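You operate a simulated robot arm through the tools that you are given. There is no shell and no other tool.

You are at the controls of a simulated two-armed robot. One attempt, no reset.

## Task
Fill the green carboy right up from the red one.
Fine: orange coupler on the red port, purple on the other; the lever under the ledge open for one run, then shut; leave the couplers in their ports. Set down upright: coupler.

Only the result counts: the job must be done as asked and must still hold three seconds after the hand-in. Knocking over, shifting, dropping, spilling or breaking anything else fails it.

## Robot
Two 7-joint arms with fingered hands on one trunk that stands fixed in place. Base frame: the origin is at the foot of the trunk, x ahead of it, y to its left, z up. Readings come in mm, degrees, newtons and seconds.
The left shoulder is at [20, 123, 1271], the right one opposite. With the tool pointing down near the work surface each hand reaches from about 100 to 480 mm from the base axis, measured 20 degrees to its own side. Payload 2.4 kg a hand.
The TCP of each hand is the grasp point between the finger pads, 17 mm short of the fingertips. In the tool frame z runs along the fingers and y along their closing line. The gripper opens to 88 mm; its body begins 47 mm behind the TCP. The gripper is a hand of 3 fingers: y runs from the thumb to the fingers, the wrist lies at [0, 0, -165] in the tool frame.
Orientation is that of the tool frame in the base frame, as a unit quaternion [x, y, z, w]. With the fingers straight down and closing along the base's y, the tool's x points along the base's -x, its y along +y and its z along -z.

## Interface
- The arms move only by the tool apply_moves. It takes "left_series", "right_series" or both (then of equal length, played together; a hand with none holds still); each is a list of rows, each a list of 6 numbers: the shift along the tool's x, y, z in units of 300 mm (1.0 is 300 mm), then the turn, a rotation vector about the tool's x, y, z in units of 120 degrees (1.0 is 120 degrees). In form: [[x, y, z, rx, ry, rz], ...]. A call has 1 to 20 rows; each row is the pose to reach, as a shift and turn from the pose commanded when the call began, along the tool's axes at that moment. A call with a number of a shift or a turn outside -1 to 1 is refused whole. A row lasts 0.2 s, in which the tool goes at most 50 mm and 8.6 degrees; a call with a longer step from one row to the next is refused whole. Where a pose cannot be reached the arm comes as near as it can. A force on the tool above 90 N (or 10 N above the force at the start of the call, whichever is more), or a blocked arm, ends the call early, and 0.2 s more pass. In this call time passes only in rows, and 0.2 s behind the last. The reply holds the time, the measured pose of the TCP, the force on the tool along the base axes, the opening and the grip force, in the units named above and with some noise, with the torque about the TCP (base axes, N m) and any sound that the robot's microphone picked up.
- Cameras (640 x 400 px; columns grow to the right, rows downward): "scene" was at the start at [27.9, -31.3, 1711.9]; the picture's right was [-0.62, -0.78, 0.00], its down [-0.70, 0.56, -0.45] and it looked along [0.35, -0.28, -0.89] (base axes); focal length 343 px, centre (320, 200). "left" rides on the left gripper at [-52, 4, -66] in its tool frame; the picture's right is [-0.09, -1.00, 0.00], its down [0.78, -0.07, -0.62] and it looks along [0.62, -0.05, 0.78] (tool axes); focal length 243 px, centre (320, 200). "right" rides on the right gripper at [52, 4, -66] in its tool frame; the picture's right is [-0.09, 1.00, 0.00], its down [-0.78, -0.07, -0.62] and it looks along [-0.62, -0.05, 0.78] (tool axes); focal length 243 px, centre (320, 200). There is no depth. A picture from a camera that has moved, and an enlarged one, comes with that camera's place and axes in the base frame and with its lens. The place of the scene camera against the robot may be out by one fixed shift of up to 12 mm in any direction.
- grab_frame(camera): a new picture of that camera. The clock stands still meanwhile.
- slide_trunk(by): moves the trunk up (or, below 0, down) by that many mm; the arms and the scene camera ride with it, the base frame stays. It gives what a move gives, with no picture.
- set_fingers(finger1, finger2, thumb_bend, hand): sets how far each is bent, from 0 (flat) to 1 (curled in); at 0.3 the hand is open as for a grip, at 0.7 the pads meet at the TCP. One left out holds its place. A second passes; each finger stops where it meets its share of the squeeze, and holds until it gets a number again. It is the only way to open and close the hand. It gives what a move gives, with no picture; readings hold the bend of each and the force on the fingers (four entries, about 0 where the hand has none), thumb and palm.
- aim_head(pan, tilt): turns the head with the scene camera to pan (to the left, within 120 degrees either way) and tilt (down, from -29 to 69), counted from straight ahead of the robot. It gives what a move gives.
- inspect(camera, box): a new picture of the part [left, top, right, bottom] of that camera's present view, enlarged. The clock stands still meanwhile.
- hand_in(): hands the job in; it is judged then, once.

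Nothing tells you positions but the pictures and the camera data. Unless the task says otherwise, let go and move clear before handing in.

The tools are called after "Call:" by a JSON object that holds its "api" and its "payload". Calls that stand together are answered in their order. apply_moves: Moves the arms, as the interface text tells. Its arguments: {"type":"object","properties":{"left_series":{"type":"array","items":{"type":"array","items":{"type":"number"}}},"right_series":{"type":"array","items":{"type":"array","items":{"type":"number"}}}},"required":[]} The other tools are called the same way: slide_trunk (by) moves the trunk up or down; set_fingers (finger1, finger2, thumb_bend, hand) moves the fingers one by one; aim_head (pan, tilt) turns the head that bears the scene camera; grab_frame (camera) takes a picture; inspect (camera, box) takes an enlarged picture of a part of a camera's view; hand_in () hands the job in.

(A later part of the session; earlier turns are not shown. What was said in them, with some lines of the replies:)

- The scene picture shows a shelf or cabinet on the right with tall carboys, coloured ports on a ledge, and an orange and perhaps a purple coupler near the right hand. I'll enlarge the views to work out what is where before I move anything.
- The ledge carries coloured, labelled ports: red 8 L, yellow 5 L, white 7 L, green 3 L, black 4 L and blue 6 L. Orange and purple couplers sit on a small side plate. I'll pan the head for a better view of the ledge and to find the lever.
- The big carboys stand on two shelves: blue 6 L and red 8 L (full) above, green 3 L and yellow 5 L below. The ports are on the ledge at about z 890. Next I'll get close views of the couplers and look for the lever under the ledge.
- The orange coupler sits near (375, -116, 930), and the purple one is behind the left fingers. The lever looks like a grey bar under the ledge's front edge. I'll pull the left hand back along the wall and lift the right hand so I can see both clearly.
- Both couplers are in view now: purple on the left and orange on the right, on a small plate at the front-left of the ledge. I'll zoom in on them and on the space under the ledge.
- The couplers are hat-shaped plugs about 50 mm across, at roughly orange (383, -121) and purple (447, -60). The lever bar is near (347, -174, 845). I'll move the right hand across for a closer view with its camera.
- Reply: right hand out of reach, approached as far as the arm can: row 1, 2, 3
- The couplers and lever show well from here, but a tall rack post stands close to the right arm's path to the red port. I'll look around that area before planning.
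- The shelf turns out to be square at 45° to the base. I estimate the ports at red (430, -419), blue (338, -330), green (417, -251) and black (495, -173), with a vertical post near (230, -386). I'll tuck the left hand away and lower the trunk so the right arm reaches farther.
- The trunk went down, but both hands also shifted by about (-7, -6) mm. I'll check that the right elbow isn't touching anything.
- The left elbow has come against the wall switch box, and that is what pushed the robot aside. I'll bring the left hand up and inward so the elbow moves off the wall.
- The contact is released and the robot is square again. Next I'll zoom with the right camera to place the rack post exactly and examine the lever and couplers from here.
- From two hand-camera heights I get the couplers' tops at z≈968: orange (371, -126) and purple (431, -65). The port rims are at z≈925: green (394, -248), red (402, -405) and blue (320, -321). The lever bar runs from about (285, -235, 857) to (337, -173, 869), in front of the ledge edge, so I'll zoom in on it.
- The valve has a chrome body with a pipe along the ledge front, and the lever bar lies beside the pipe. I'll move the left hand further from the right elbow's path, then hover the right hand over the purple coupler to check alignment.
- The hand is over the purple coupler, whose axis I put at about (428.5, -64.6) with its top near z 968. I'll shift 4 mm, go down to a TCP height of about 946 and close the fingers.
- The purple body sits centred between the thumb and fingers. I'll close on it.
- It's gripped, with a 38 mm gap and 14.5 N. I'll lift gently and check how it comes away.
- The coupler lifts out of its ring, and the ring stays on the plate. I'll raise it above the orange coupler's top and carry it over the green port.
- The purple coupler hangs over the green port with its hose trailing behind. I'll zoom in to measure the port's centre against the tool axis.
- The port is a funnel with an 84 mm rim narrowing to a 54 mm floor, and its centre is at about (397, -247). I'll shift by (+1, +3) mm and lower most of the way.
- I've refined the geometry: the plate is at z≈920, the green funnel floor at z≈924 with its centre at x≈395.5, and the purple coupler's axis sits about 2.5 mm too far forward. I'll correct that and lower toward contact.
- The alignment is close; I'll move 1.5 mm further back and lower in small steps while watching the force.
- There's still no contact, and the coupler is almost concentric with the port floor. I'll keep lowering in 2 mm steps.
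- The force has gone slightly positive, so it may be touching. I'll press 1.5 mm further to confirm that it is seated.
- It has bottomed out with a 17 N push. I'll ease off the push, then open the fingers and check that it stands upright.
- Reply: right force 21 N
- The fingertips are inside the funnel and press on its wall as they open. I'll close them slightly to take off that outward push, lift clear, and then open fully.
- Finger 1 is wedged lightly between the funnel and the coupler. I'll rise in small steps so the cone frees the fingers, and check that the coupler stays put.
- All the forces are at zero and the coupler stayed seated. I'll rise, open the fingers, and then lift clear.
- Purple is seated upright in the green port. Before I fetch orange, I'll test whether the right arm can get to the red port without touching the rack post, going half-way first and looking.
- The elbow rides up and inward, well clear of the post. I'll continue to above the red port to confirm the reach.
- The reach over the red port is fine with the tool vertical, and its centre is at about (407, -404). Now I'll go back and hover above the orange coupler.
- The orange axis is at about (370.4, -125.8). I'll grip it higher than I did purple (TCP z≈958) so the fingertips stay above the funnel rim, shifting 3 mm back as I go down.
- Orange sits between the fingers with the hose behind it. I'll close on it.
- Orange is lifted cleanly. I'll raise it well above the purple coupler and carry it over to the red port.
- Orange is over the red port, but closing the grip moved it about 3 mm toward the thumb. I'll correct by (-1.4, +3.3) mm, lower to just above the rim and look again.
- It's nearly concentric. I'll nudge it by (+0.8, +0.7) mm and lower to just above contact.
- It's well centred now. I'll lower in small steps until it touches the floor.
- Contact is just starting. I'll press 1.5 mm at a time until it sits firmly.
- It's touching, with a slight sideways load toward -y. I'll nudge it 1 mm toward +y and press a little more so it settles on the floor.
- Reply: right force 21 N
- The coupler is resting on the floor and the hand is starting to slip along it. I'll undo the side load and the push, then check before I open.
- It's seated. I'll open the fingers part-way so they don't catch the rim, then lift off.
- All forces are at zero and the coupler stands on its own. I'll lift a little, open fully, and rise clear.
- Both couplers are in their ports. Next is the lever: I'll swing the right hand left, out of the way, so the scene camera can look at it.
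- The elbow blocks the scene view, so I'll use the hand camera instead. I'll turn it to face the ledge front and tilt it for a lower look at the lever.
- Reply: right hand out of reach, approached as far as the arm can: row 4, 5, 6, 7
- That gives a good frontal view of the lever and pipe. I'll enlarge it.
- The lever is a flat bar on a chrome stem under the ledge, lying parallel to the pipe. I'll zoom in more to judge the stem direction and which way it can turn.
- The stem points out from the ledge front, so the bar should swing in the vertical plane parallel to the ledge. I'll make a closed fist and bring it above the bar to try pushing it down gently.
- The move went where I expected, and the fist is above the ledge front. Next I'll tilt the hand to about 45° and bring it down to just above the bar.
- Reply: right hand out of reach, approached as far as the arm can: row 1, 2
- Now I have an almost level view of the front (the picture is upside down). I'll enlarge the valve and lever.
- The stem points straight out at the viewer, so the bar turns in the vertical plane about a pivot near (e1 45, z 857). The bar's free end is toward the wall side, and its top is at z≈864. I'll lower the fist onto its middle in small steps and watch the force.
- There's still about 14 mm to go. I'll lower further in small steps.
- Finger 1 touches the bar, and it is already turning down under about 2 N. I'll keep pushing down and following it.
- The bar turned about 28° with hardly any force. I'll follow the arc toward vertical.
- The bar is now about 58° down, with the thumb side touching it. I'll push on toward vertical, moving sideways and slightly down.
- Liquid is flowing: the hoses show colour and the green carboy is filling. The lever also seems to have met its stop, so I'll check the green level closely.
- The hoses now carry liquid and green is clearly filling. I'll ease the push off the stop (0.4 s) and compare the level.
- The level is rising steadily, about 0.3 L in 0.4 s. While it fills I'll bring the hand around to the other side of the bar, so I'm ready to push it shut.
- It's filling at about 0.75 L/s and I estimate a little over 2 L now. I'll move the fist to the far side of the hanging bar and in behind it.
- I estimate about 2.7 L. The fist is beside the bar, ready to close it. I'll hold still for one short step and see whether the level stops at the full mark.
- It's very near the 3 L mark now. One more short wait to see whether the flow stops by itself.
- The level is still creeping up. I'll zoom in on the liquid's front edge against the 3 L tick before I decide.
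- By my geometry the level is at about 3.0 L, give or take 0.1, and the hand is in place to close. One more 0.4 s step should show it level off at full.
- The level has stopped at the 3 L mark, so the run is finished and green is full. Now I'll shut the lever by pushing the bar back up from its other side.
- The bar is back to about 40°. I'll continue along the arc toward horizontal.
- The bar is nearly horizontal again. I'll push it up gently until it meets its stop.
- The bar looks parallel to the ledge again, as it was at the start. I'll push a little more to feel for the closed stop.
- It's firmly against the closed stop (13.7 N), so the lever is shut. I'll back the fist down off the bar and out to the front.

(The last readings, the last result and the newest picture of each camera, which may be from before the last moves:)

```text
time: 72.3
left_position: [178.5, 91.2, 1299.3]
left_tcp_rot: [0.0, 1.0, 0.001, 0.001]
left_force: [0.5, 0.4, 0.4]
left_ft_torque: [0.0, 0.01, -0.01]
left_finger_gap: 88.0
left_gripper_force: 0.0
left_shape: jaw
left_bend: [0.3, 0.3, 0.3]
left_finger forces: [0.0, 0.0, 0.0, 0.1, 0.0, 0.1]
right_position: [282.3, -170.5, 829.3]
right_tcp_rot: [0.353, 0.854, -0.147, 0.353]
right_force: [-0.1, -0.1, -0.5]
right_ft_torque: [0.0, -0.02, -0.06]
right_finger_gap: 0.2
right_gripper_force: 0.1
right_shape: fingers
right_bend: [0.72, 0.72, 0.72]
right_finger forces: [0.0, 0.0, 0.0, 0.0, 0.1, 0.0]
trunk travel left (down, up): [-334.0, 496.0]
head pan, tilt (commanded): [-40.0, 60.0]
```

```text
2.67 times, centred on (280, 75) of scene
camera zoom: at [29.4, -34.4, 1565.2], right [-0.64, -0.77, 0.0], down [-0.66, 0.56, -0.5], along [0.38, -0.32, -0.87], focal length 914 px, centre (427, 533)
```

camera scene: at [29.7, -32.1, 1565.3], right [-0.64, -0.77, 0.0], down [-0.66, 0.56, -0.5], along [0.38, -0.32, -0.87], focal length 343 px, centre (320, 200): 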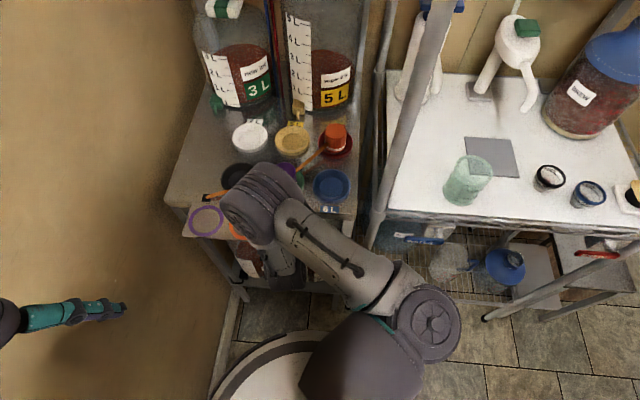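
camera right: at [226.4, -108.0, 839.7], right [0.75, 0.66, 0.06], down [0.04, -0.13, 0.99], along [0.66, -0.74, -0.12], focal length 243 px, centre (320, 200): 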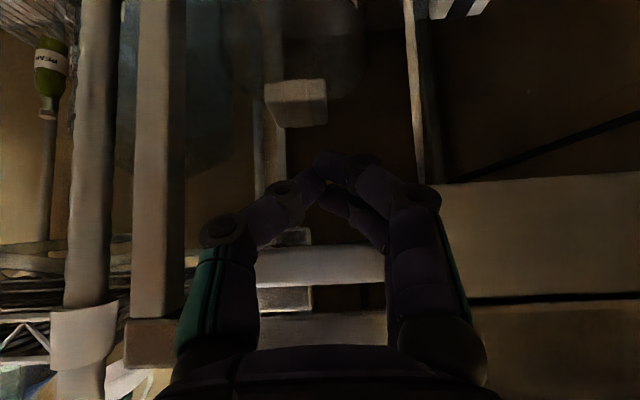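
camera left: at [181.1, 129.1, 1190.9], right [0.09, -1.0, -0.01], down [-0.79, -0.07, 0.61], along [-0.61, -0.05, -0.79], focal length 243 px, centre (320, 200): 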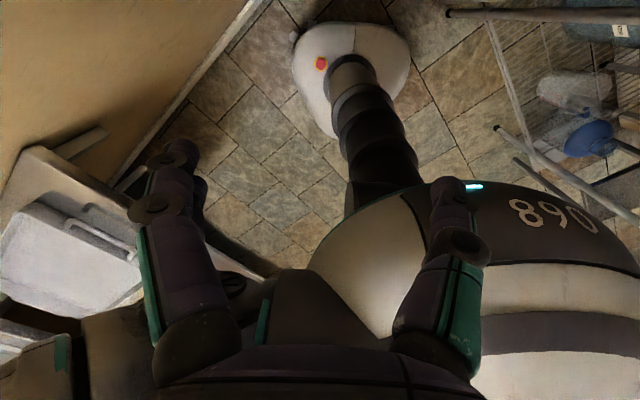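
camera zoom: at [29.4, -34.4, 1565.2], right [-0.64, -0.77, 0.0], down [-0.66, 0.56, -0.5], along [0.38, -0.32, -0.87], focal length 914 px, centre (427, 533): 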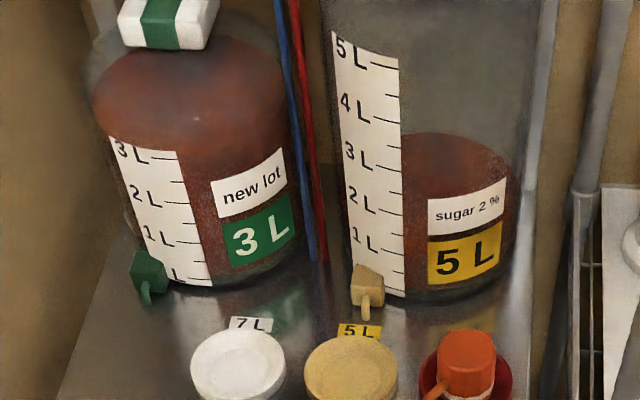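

The bar stays horizontal and the level holds at 3 L. I'll lift the hand straight up, clear of everything.

Call:
{"api": "apply_moves", "payload": {"right_series": [[-0.09, -0.01, -0.09, 0, 0, 0], [-0.18, -0.02, -0.18, 0, 0, 0], [-0.27, -0.02, -0.27, 0, 0, 0], [-0.36, -0.02, -0.36, 0, 0, 0], [-0.42, -0.02, -0.42, 0, 0, 0]]}}

Call:
{"api": "grab_frame", "payload": {"camera": "right"}}

Call:
{"api": "grab_frame", "payload": {"camera": "scene"}}

```text
time: 73.5
left_position: [177.9, 91.0, 1298.4]
left_tcp_rot: [0.0, 1.0, 0.0, 0.002]
left_force: [-0.5, -0.2, -0.1]
left_ft_torque: [-0.03, -0.02, -0.01]
left_finger_gap: 87.7
left_gripper_force: 0.0
left_shape: jaw
left_bend: [0.3, 0.3, 0.3]
left_finger forces: [0.1, 0.1, 0.0, 0.0, 0.0, 0.0]
right_position: [277.4, -175.0, 1009.1]
right_tcp_rot: [0.353, 0.855, -0.146, 0.352]
right_force: [-0.9, 0.6, 0.2]
right_ft_torque: [-0.02, 0.0, 0.04]
right_finger_gap: 0.0
right_gripper_force: 0.0
right_shape: fingers
right_bend: [0.72, 0.72, 0.72]
right_finger forces: [0.0, 0.1, 0.0, 0.0, 0.0, 0.0]
trunk travel left (down, up): [-334.0, 496.0]
head pan, tilt (commanded): [-40.0, 60.0]
```

```text
taken
camera right: at [222.0, -113.1, 1019.5], right [0.75, 0.66, 0.06], down [0.04, -0.13, 0.99], along [0.66, -0.74, -0.12], focal length 243 px, centre (320, 200)
```

right: 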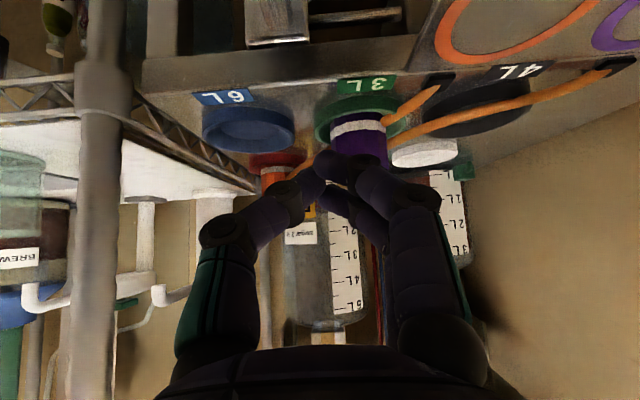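

```text
taken
camera scene: at [29.2, -34.6, 1565.2], right [-0.64, -0.77, 0.0], down [-0.66, 0.56, -0.5], along [0.38, -0.32, -0.87], focal length 343 px, centre (320, 200)
```

scene: 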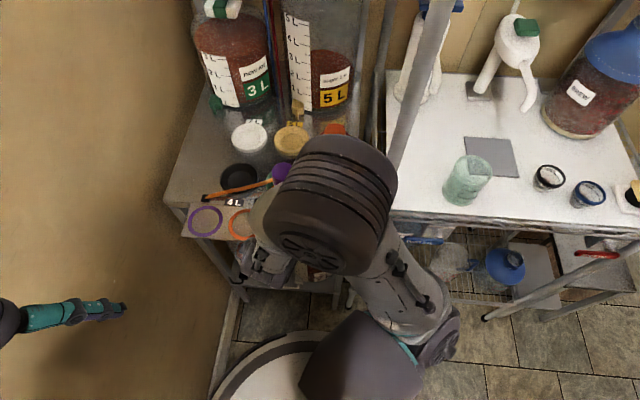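

The hand is clear. I'll tilt it back for a check view of the lever and the couplers.

Call:
{"api": "apply_moves", "payload": {"right_series": [[0.02, 0, -0.03, 0, 0.052, 0], [0.04, 0, -0.05, 0, 0.104, 0], [0.05, 0, -0.08, 0, 0.156, 0], [0.06, 0, -0.1, 0, 0.208, 0]]}}

Call:
{"api": "grab_frame", "payload": {"camera": "right"}}

Call:
{"api": "inspect", "payload": {"camera": "right", "box": [220, 20, 420, 170]}}

Call:
{"api": "inspect", "payload": {"camera": "right", "box": [200, 110, 420, 260]}}

```text
time: 74.5
left_position: [178.3, 90.4, 1299.0]
left_tcp_rot: [0.0, 1.0, 0.0, 0.0]
left_force: [-0.1, 0.0, -0.7]
left_ft_torque: [0.0, 0.02, -0.02]
left_finger_gap: 87.9
left_gripper_force: 0.0
left_shape: jaw
left_bend: [0.3, 0.3, 0.3]
left_finger forces: [0.0, 0.1, 0.0, 0.1, 0.1, 0.0]
right_position: [254.0, -151.6, 1016.4]
right_tcp_rot: [0.377, 0.91, -0.067, 0.159]
right_force: [0.5, 0.2, -0.4]
right_ft_torque: [0.0, 0.02, -0.01]
right_finger_gap: 0.1
right_gripper_force: 0.0
right_shape: fingers
right_bend: [0.72, 0.72, 0.72]
right_finger forces: [0.0, 0.0, 0.0, 0.0, 0.0, 0.1]
trunk travel left (down, up): [-334.0, 496.0]
head pan, tilt (commanded): [-40.0, 60.0]
```

```text
taken
camera right: at [206.6, -97.1, 1061.5], right [0.76, 0.65, 0.03], down [0.32, -0.42, 0.85], along [0.56, -0.64, -0.53], focal length 243 px, centre (320, 200)
```

right: 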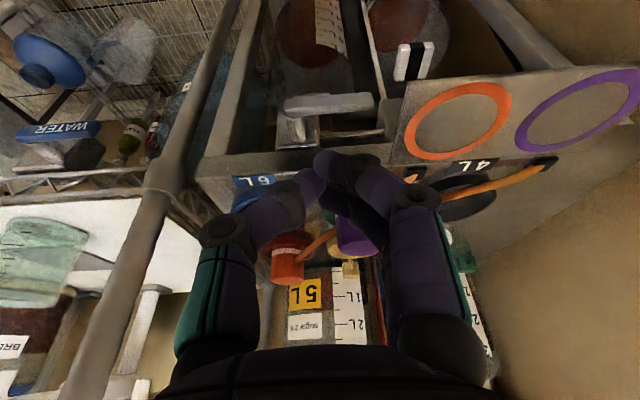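

```text
2.67 times, centred on (320, 95) of right
camera zoom: at [206.6, -97.1, 1061.5], right [0.76, 0.65, 0.03], down [0.32, -0.42, 0.85], along [0.56, -0.64, -0.53], focal length 647 px, centre (320, 480)
```

zoom: 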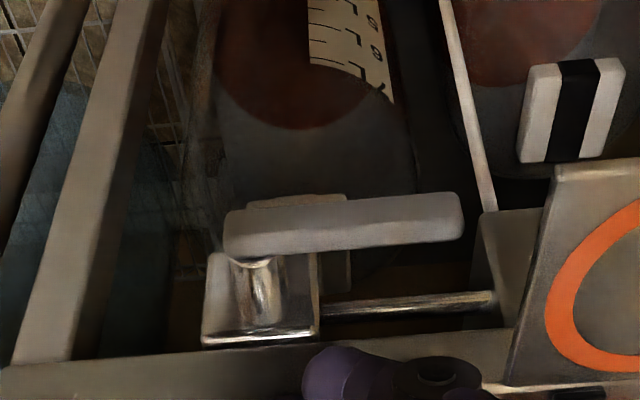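

```text
2.67 times, centred on (310, 185) of right
camera zoom: at [206.6, -97.1, 1061.5], right [0.76, 0.65, 0.03], down [0.32, -0.42, 0.85], along [0.56, -0.64, -0.53], focal length 647 px, centre (347, 240)
```

zoom: 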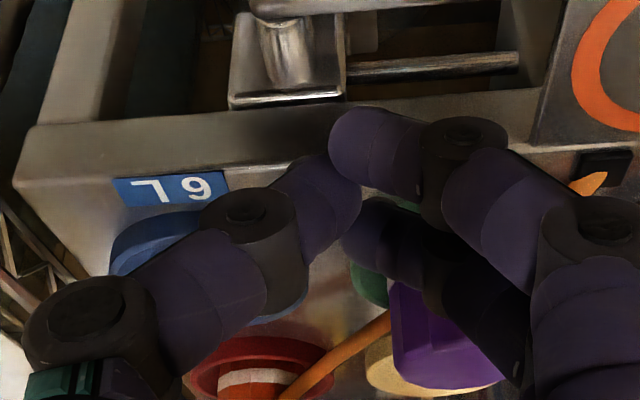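

The lever is back where it began, horizontal and shut. I'll bring the right hand back upright and clear so I can check both couplers and the carboys.

Call:
{"api": "apply_moves", "payload": {"right_series": [[0.001, 0.001, -0.038, -0.0089, 0.0214, -0.0531], [0.002, 0.002, -0.075, -0.0177, 0.0429, -0.1061], [0.003, 0.003, -0.113, -0.0266, 0.0643, -0.1592], [0.004, 0.004, -0.151, -0.0354, 0.0857, -0.2123], [0.005, 0.005, -0.189, -0.0443, 0.1071, -0.2654], [0.006, 0.006, -0.226, -0.0531, 0.1286, -0.3184], [0.006, 0.006, -0.264, -0.062, 0.15, -0.3715]]}}

Call:
{"api": "set_fingers", "payload": {"hand": "right", "finger1": 0.3, "finger2": 0.3, "thumb_bend": 0.3}}

Call:
{"api": "grab_frame", "payload": {"camera": "right"}}

Call:
{"api": "inspect", "payload": {"camera": "right", "box": [100, 100, 400, 290]}}

Call:
{"api": "grab_frame", "payload": {"camera": "scene"}}

```text
time: 76.1
left_position: [178.4, 91.4, 1298.5]
left_tcp_rot: [0.001, 1.0, 0.0, 0.001]
left_force: [-1.0, 0.0, -0.3]
left_ft_torque: [0.02, -0.01, 0.0]
left_finger_gap: 87.9
left_gripper_force: 0.1
left_shape: jaw
left_bend: [0.3, 0.3, 0.3]
left_finger forces: [0.0, 0.0, 0.0, 0.0, 0.0, 0.0]
right_position: [235.4, -127.9, 1090.8]
right_tcp_rot: [-0.002, 1.0, -0.006, 0.005]
right_force: [-0.3, -0.1, 0.2]
right_ft_torque: [-0.02, -0.01, 0.02]
right_finger_gap: 0.0
right_gripper_force: 0.1
right_shape: fingers
right_bend: [0.72, 0.72, 0.72]
right_finger forces: [0.0, 0.0, 0.0, 0.0, 0.1, 0.0]
trunk travel left (down, up): [-334.0, 496.0]
head pan, tilt (commanded): [-40.0, 60.0]
```

```text
time: 77.1
left_position: [177.9, 91.4, 1297.0]
left_tcp_rot: [0.0, 1.0, 0.001, 0.001]
left_force: [-0.5, -0.2, -0.9]
left_ft_torque: [0.03, 0.01, -0.03]
left_finger_gap: 87.9
left_gripper_force: 0.1
left_shape: jaw
left_bend: [0.3, 0.3, 0.3]
left_finger forces: [0.1, 0.0, 0.0, 0.1, 0.0, 0.0]
right_position: [235.7, -128.4, 1089.9]
right_tcp_rot: [-0.001, 1.0, -0.006, 0.006]
right_force: [-0.6, 0.5, 0.1]
right_ft_torque: [-0.03, 0.04, 0.01]
right_finger_gap: 83.9
right_gripper_force: 0.2
right_shape: fingers
right_bend: [0.3, 0.3, 0.3]
right_finger forces: [0.0, 0.0, 0.0, 0.1, 0.1, 0.0]
trunk travel left (down, up): [-334.0, 496.0]
head pan, tilt (commanded): [-40.0, 60.0]
```

```text
taken
camera right: at [182.7, -122.7, 1155.4], right [0.08, 1.0, -0.01], down [0.77, -0.06, 0.63], along [0.63, -0.06, -0.78], focal length 243 px, centre (320, 200)
```

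right: 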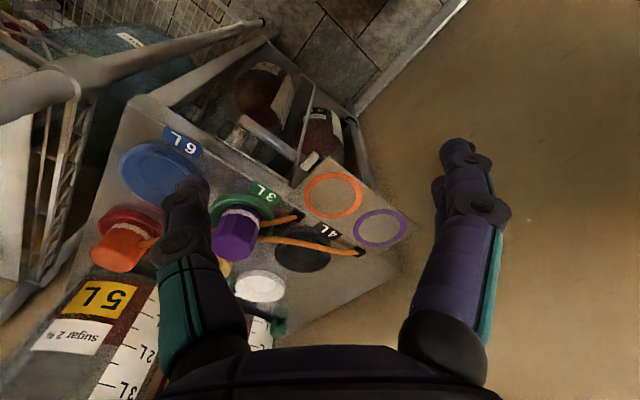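

```text
2.11 times, centred on (250, 195) of right
camera zoom: at [182.7, -122.7, 1155.4], right [0.08, 1.0, -0.01], down [0.77, -0.06, 0.63], along [0.63, -0.06, -0.78], focal length 511 px, centre (467, 210)
```

zoom: 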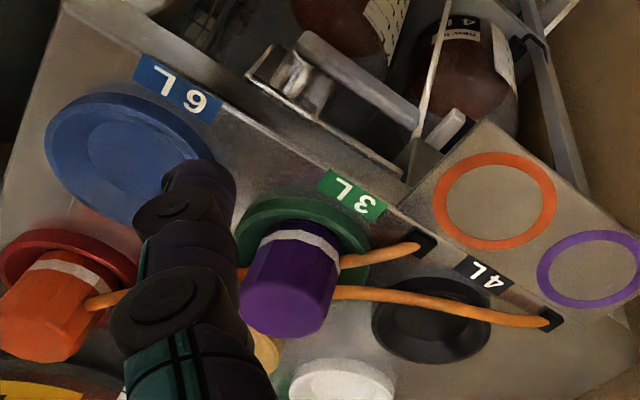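

```text
taken
camera scene: at [29.5, -34.7, 1565.2], right [-0.64, -0.77, 0.0], down [-0.66, 0.56, -0.5], along [0.38, -0.32, -0.87], focal length 343 px, centre (320, 200)
```

scene: 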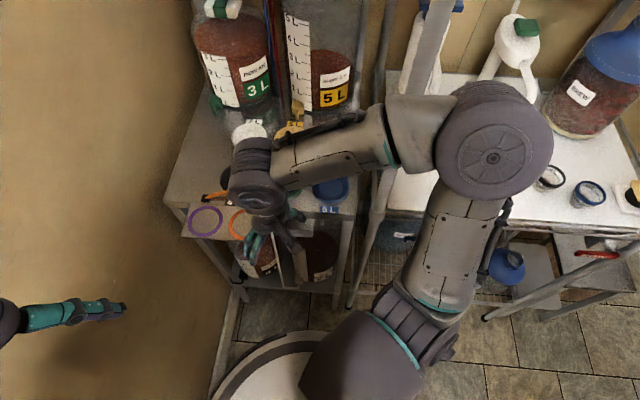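

Both couplers stand upright in their ports and the lever is horizontal. The right elbow has swung out over the white table, so I'll check that nothing there was touched.

Call:
{"api": "aim_head", "payload": {"pan": -75, "tilt": 50}}

Call:
{"api": "grab_frame", "payload": {"camera": "scene"}}

Call:
{"api": "aim_head", "payload": {"pan": -35, "tilt": 35}}

Call:
{"api": "grab_frame", "payload": {"camera": "scene"}}

Call:
{"api": "inspect", "payload": {"camera": "scene", "box": [220, 120, 420, 280]}}

```text
time: 78.1
left_position: [178.1, 90.6, 1299.3]
left_tcp_rot: [-0.001, 1.0, 0.0, 0.002]
left_force: [-0.2, 0.3, 0.0]
left_ft_torque: [0.01, 0.0, -0.01]
left_finger_gap: 87.7
left_gripper_force: 0.1
left_shape: jaw
left_bend: [0.3, 0.3, 0.3]
left_finger forces: [0.0, 0.0, 0.0, 0.1, 0.0, 0.0]
right_position: [235.2, -128.5, 1088.0]
right_tcp_rot: [0.0, 1.0, -0.006, 0.005]
right_force: [0.1, -0.2, 0.2]
right_ft_torque: [0.01, 0.02, 0.01]
right_finger_gap: 84.1
right_gripper_force: 0.1
right_shape: fingers
right_bend: [0.3, 0.3, 0.3]
right_finger forces: [0.0, 0.0, 0.0, 0.1, 0.0, 0.0]
trunk travel left (down, up): [-334.0, 496.0]
head pan, tilt (commanded): [-75.0, 50.0]
```

```text
taken
camera scene: at [-1.6, -66.2, 1577.8], right [-0.97, -0.26, 0.0], down [-0.2, 0.74, -0.64], along [0.17, -0.62, -0.77], focal length 343 px, centre (320, 200)
```

scene: 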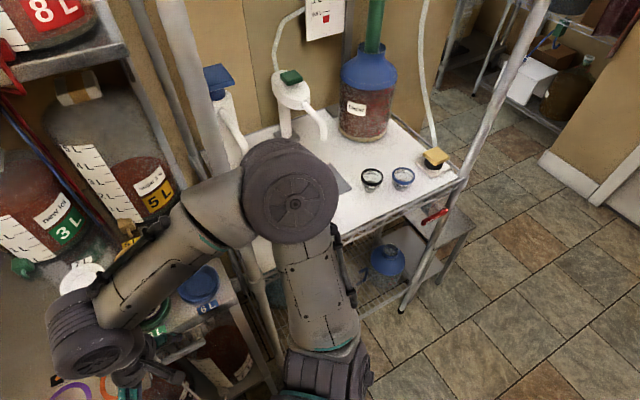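

```text
time: 79.2
left_position: [177.3, 90.3, 1297.5]
left_tcp_rot: [0.0, 1.0, -0.001, 0.001]
left_force: [-0.5, 0.6, 0.6]
left_ft_torque: [0.01, -0.02, -0.03]
left_finger_gap: 87.9
left_gripper_force: 0.0
left_shape: jaw
left_bend: [0.3, 0.3, 0.3]
left_finger forces: [0.0, 0.0, 0.1, 0.0, 0.1, 0.0]
right_position: [235.2, -128.5, 1089.8]
right_tcp_rot: [0.0, 1.0, -0.007, 0.005]
right_force: [-0.8, 0.7, 0.2]
right_ft_torque: [0.0, -0.01, 0.04]
right_finger_gap: 84.1
right_gripper_force: 0.0
right_shape: fingers
right_bend: [0.3, 0.3, 0.3]
right_finger forces: [0.0, 0.0, 0.1, 0.0, 0.0, 0.1]
trunk travel left (down, up): [-334.0, 496.0]
head pan, tilt (commanded): [-35.0, 35.0]
```

```text
taken
camera scene: at [50.5, -42.4, 1599.5], right [-0.57, -0.82, 0.0], down [-0.47, 0.33, -0.82], along [0.67, -0.47, -0.57], focal length 343 px, centre (320, 200)
```

scene: 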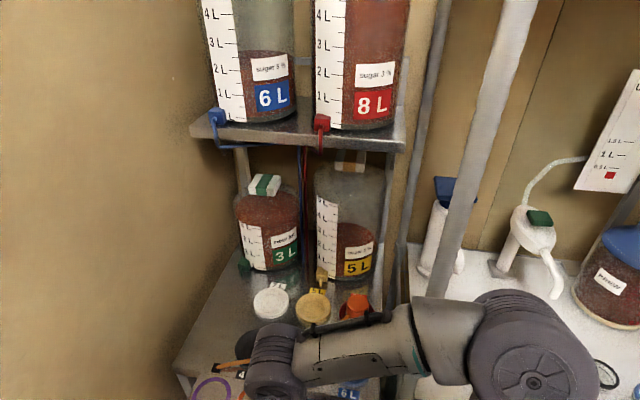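

```text
2.50 times, centred on (320, 200) of scene
camera zoom: at [50.5, -42.4, 1599.5], right [-0.57, -0.82, 0.0], down [-0.47, 0.33, -0.82], along [0.67, -0.47, -0.57], focal length 857 px, centre (320, 200)
```

zoom: 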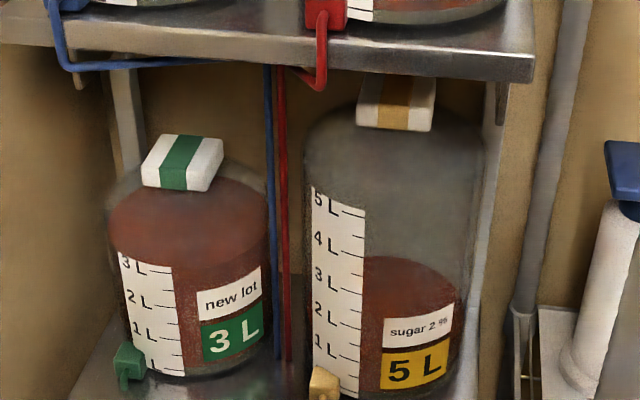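

Green reads 3 L, the level is steady, the lever is at its closed stop, and both couplers stand upright in their ports. Both hands are empty and clear and nothing I can see was disturbed, so I'm handing in.

Call:
{"api": "hand_in", "payload": {}}

```text
The job is handed in.
```

I've handed the job in. The green carboy is filled to its 3 L mark from the red one, and no result has come back yet.

- **Couplers:** The orange one is on the red port and the purple one is on the green port. Both are standing upright, and I left them in place.
- **Lever:** I opened the lever under the ledge once. The flow stopped by itself when green reached 3 L. I then pushed the lever back to its closed stop, and the level held steady afterwards.
- **Wall contact:** Early on, the left elbow pressed against the wall switch box while I lowered the trunk. I moved it off, and saw no damage.
- **Elbow over the table:** The right elbow ended up above the white table. It registered no contact, but it hid the glass on the table in my last pictures, so I didn't see the glass again before handing in.
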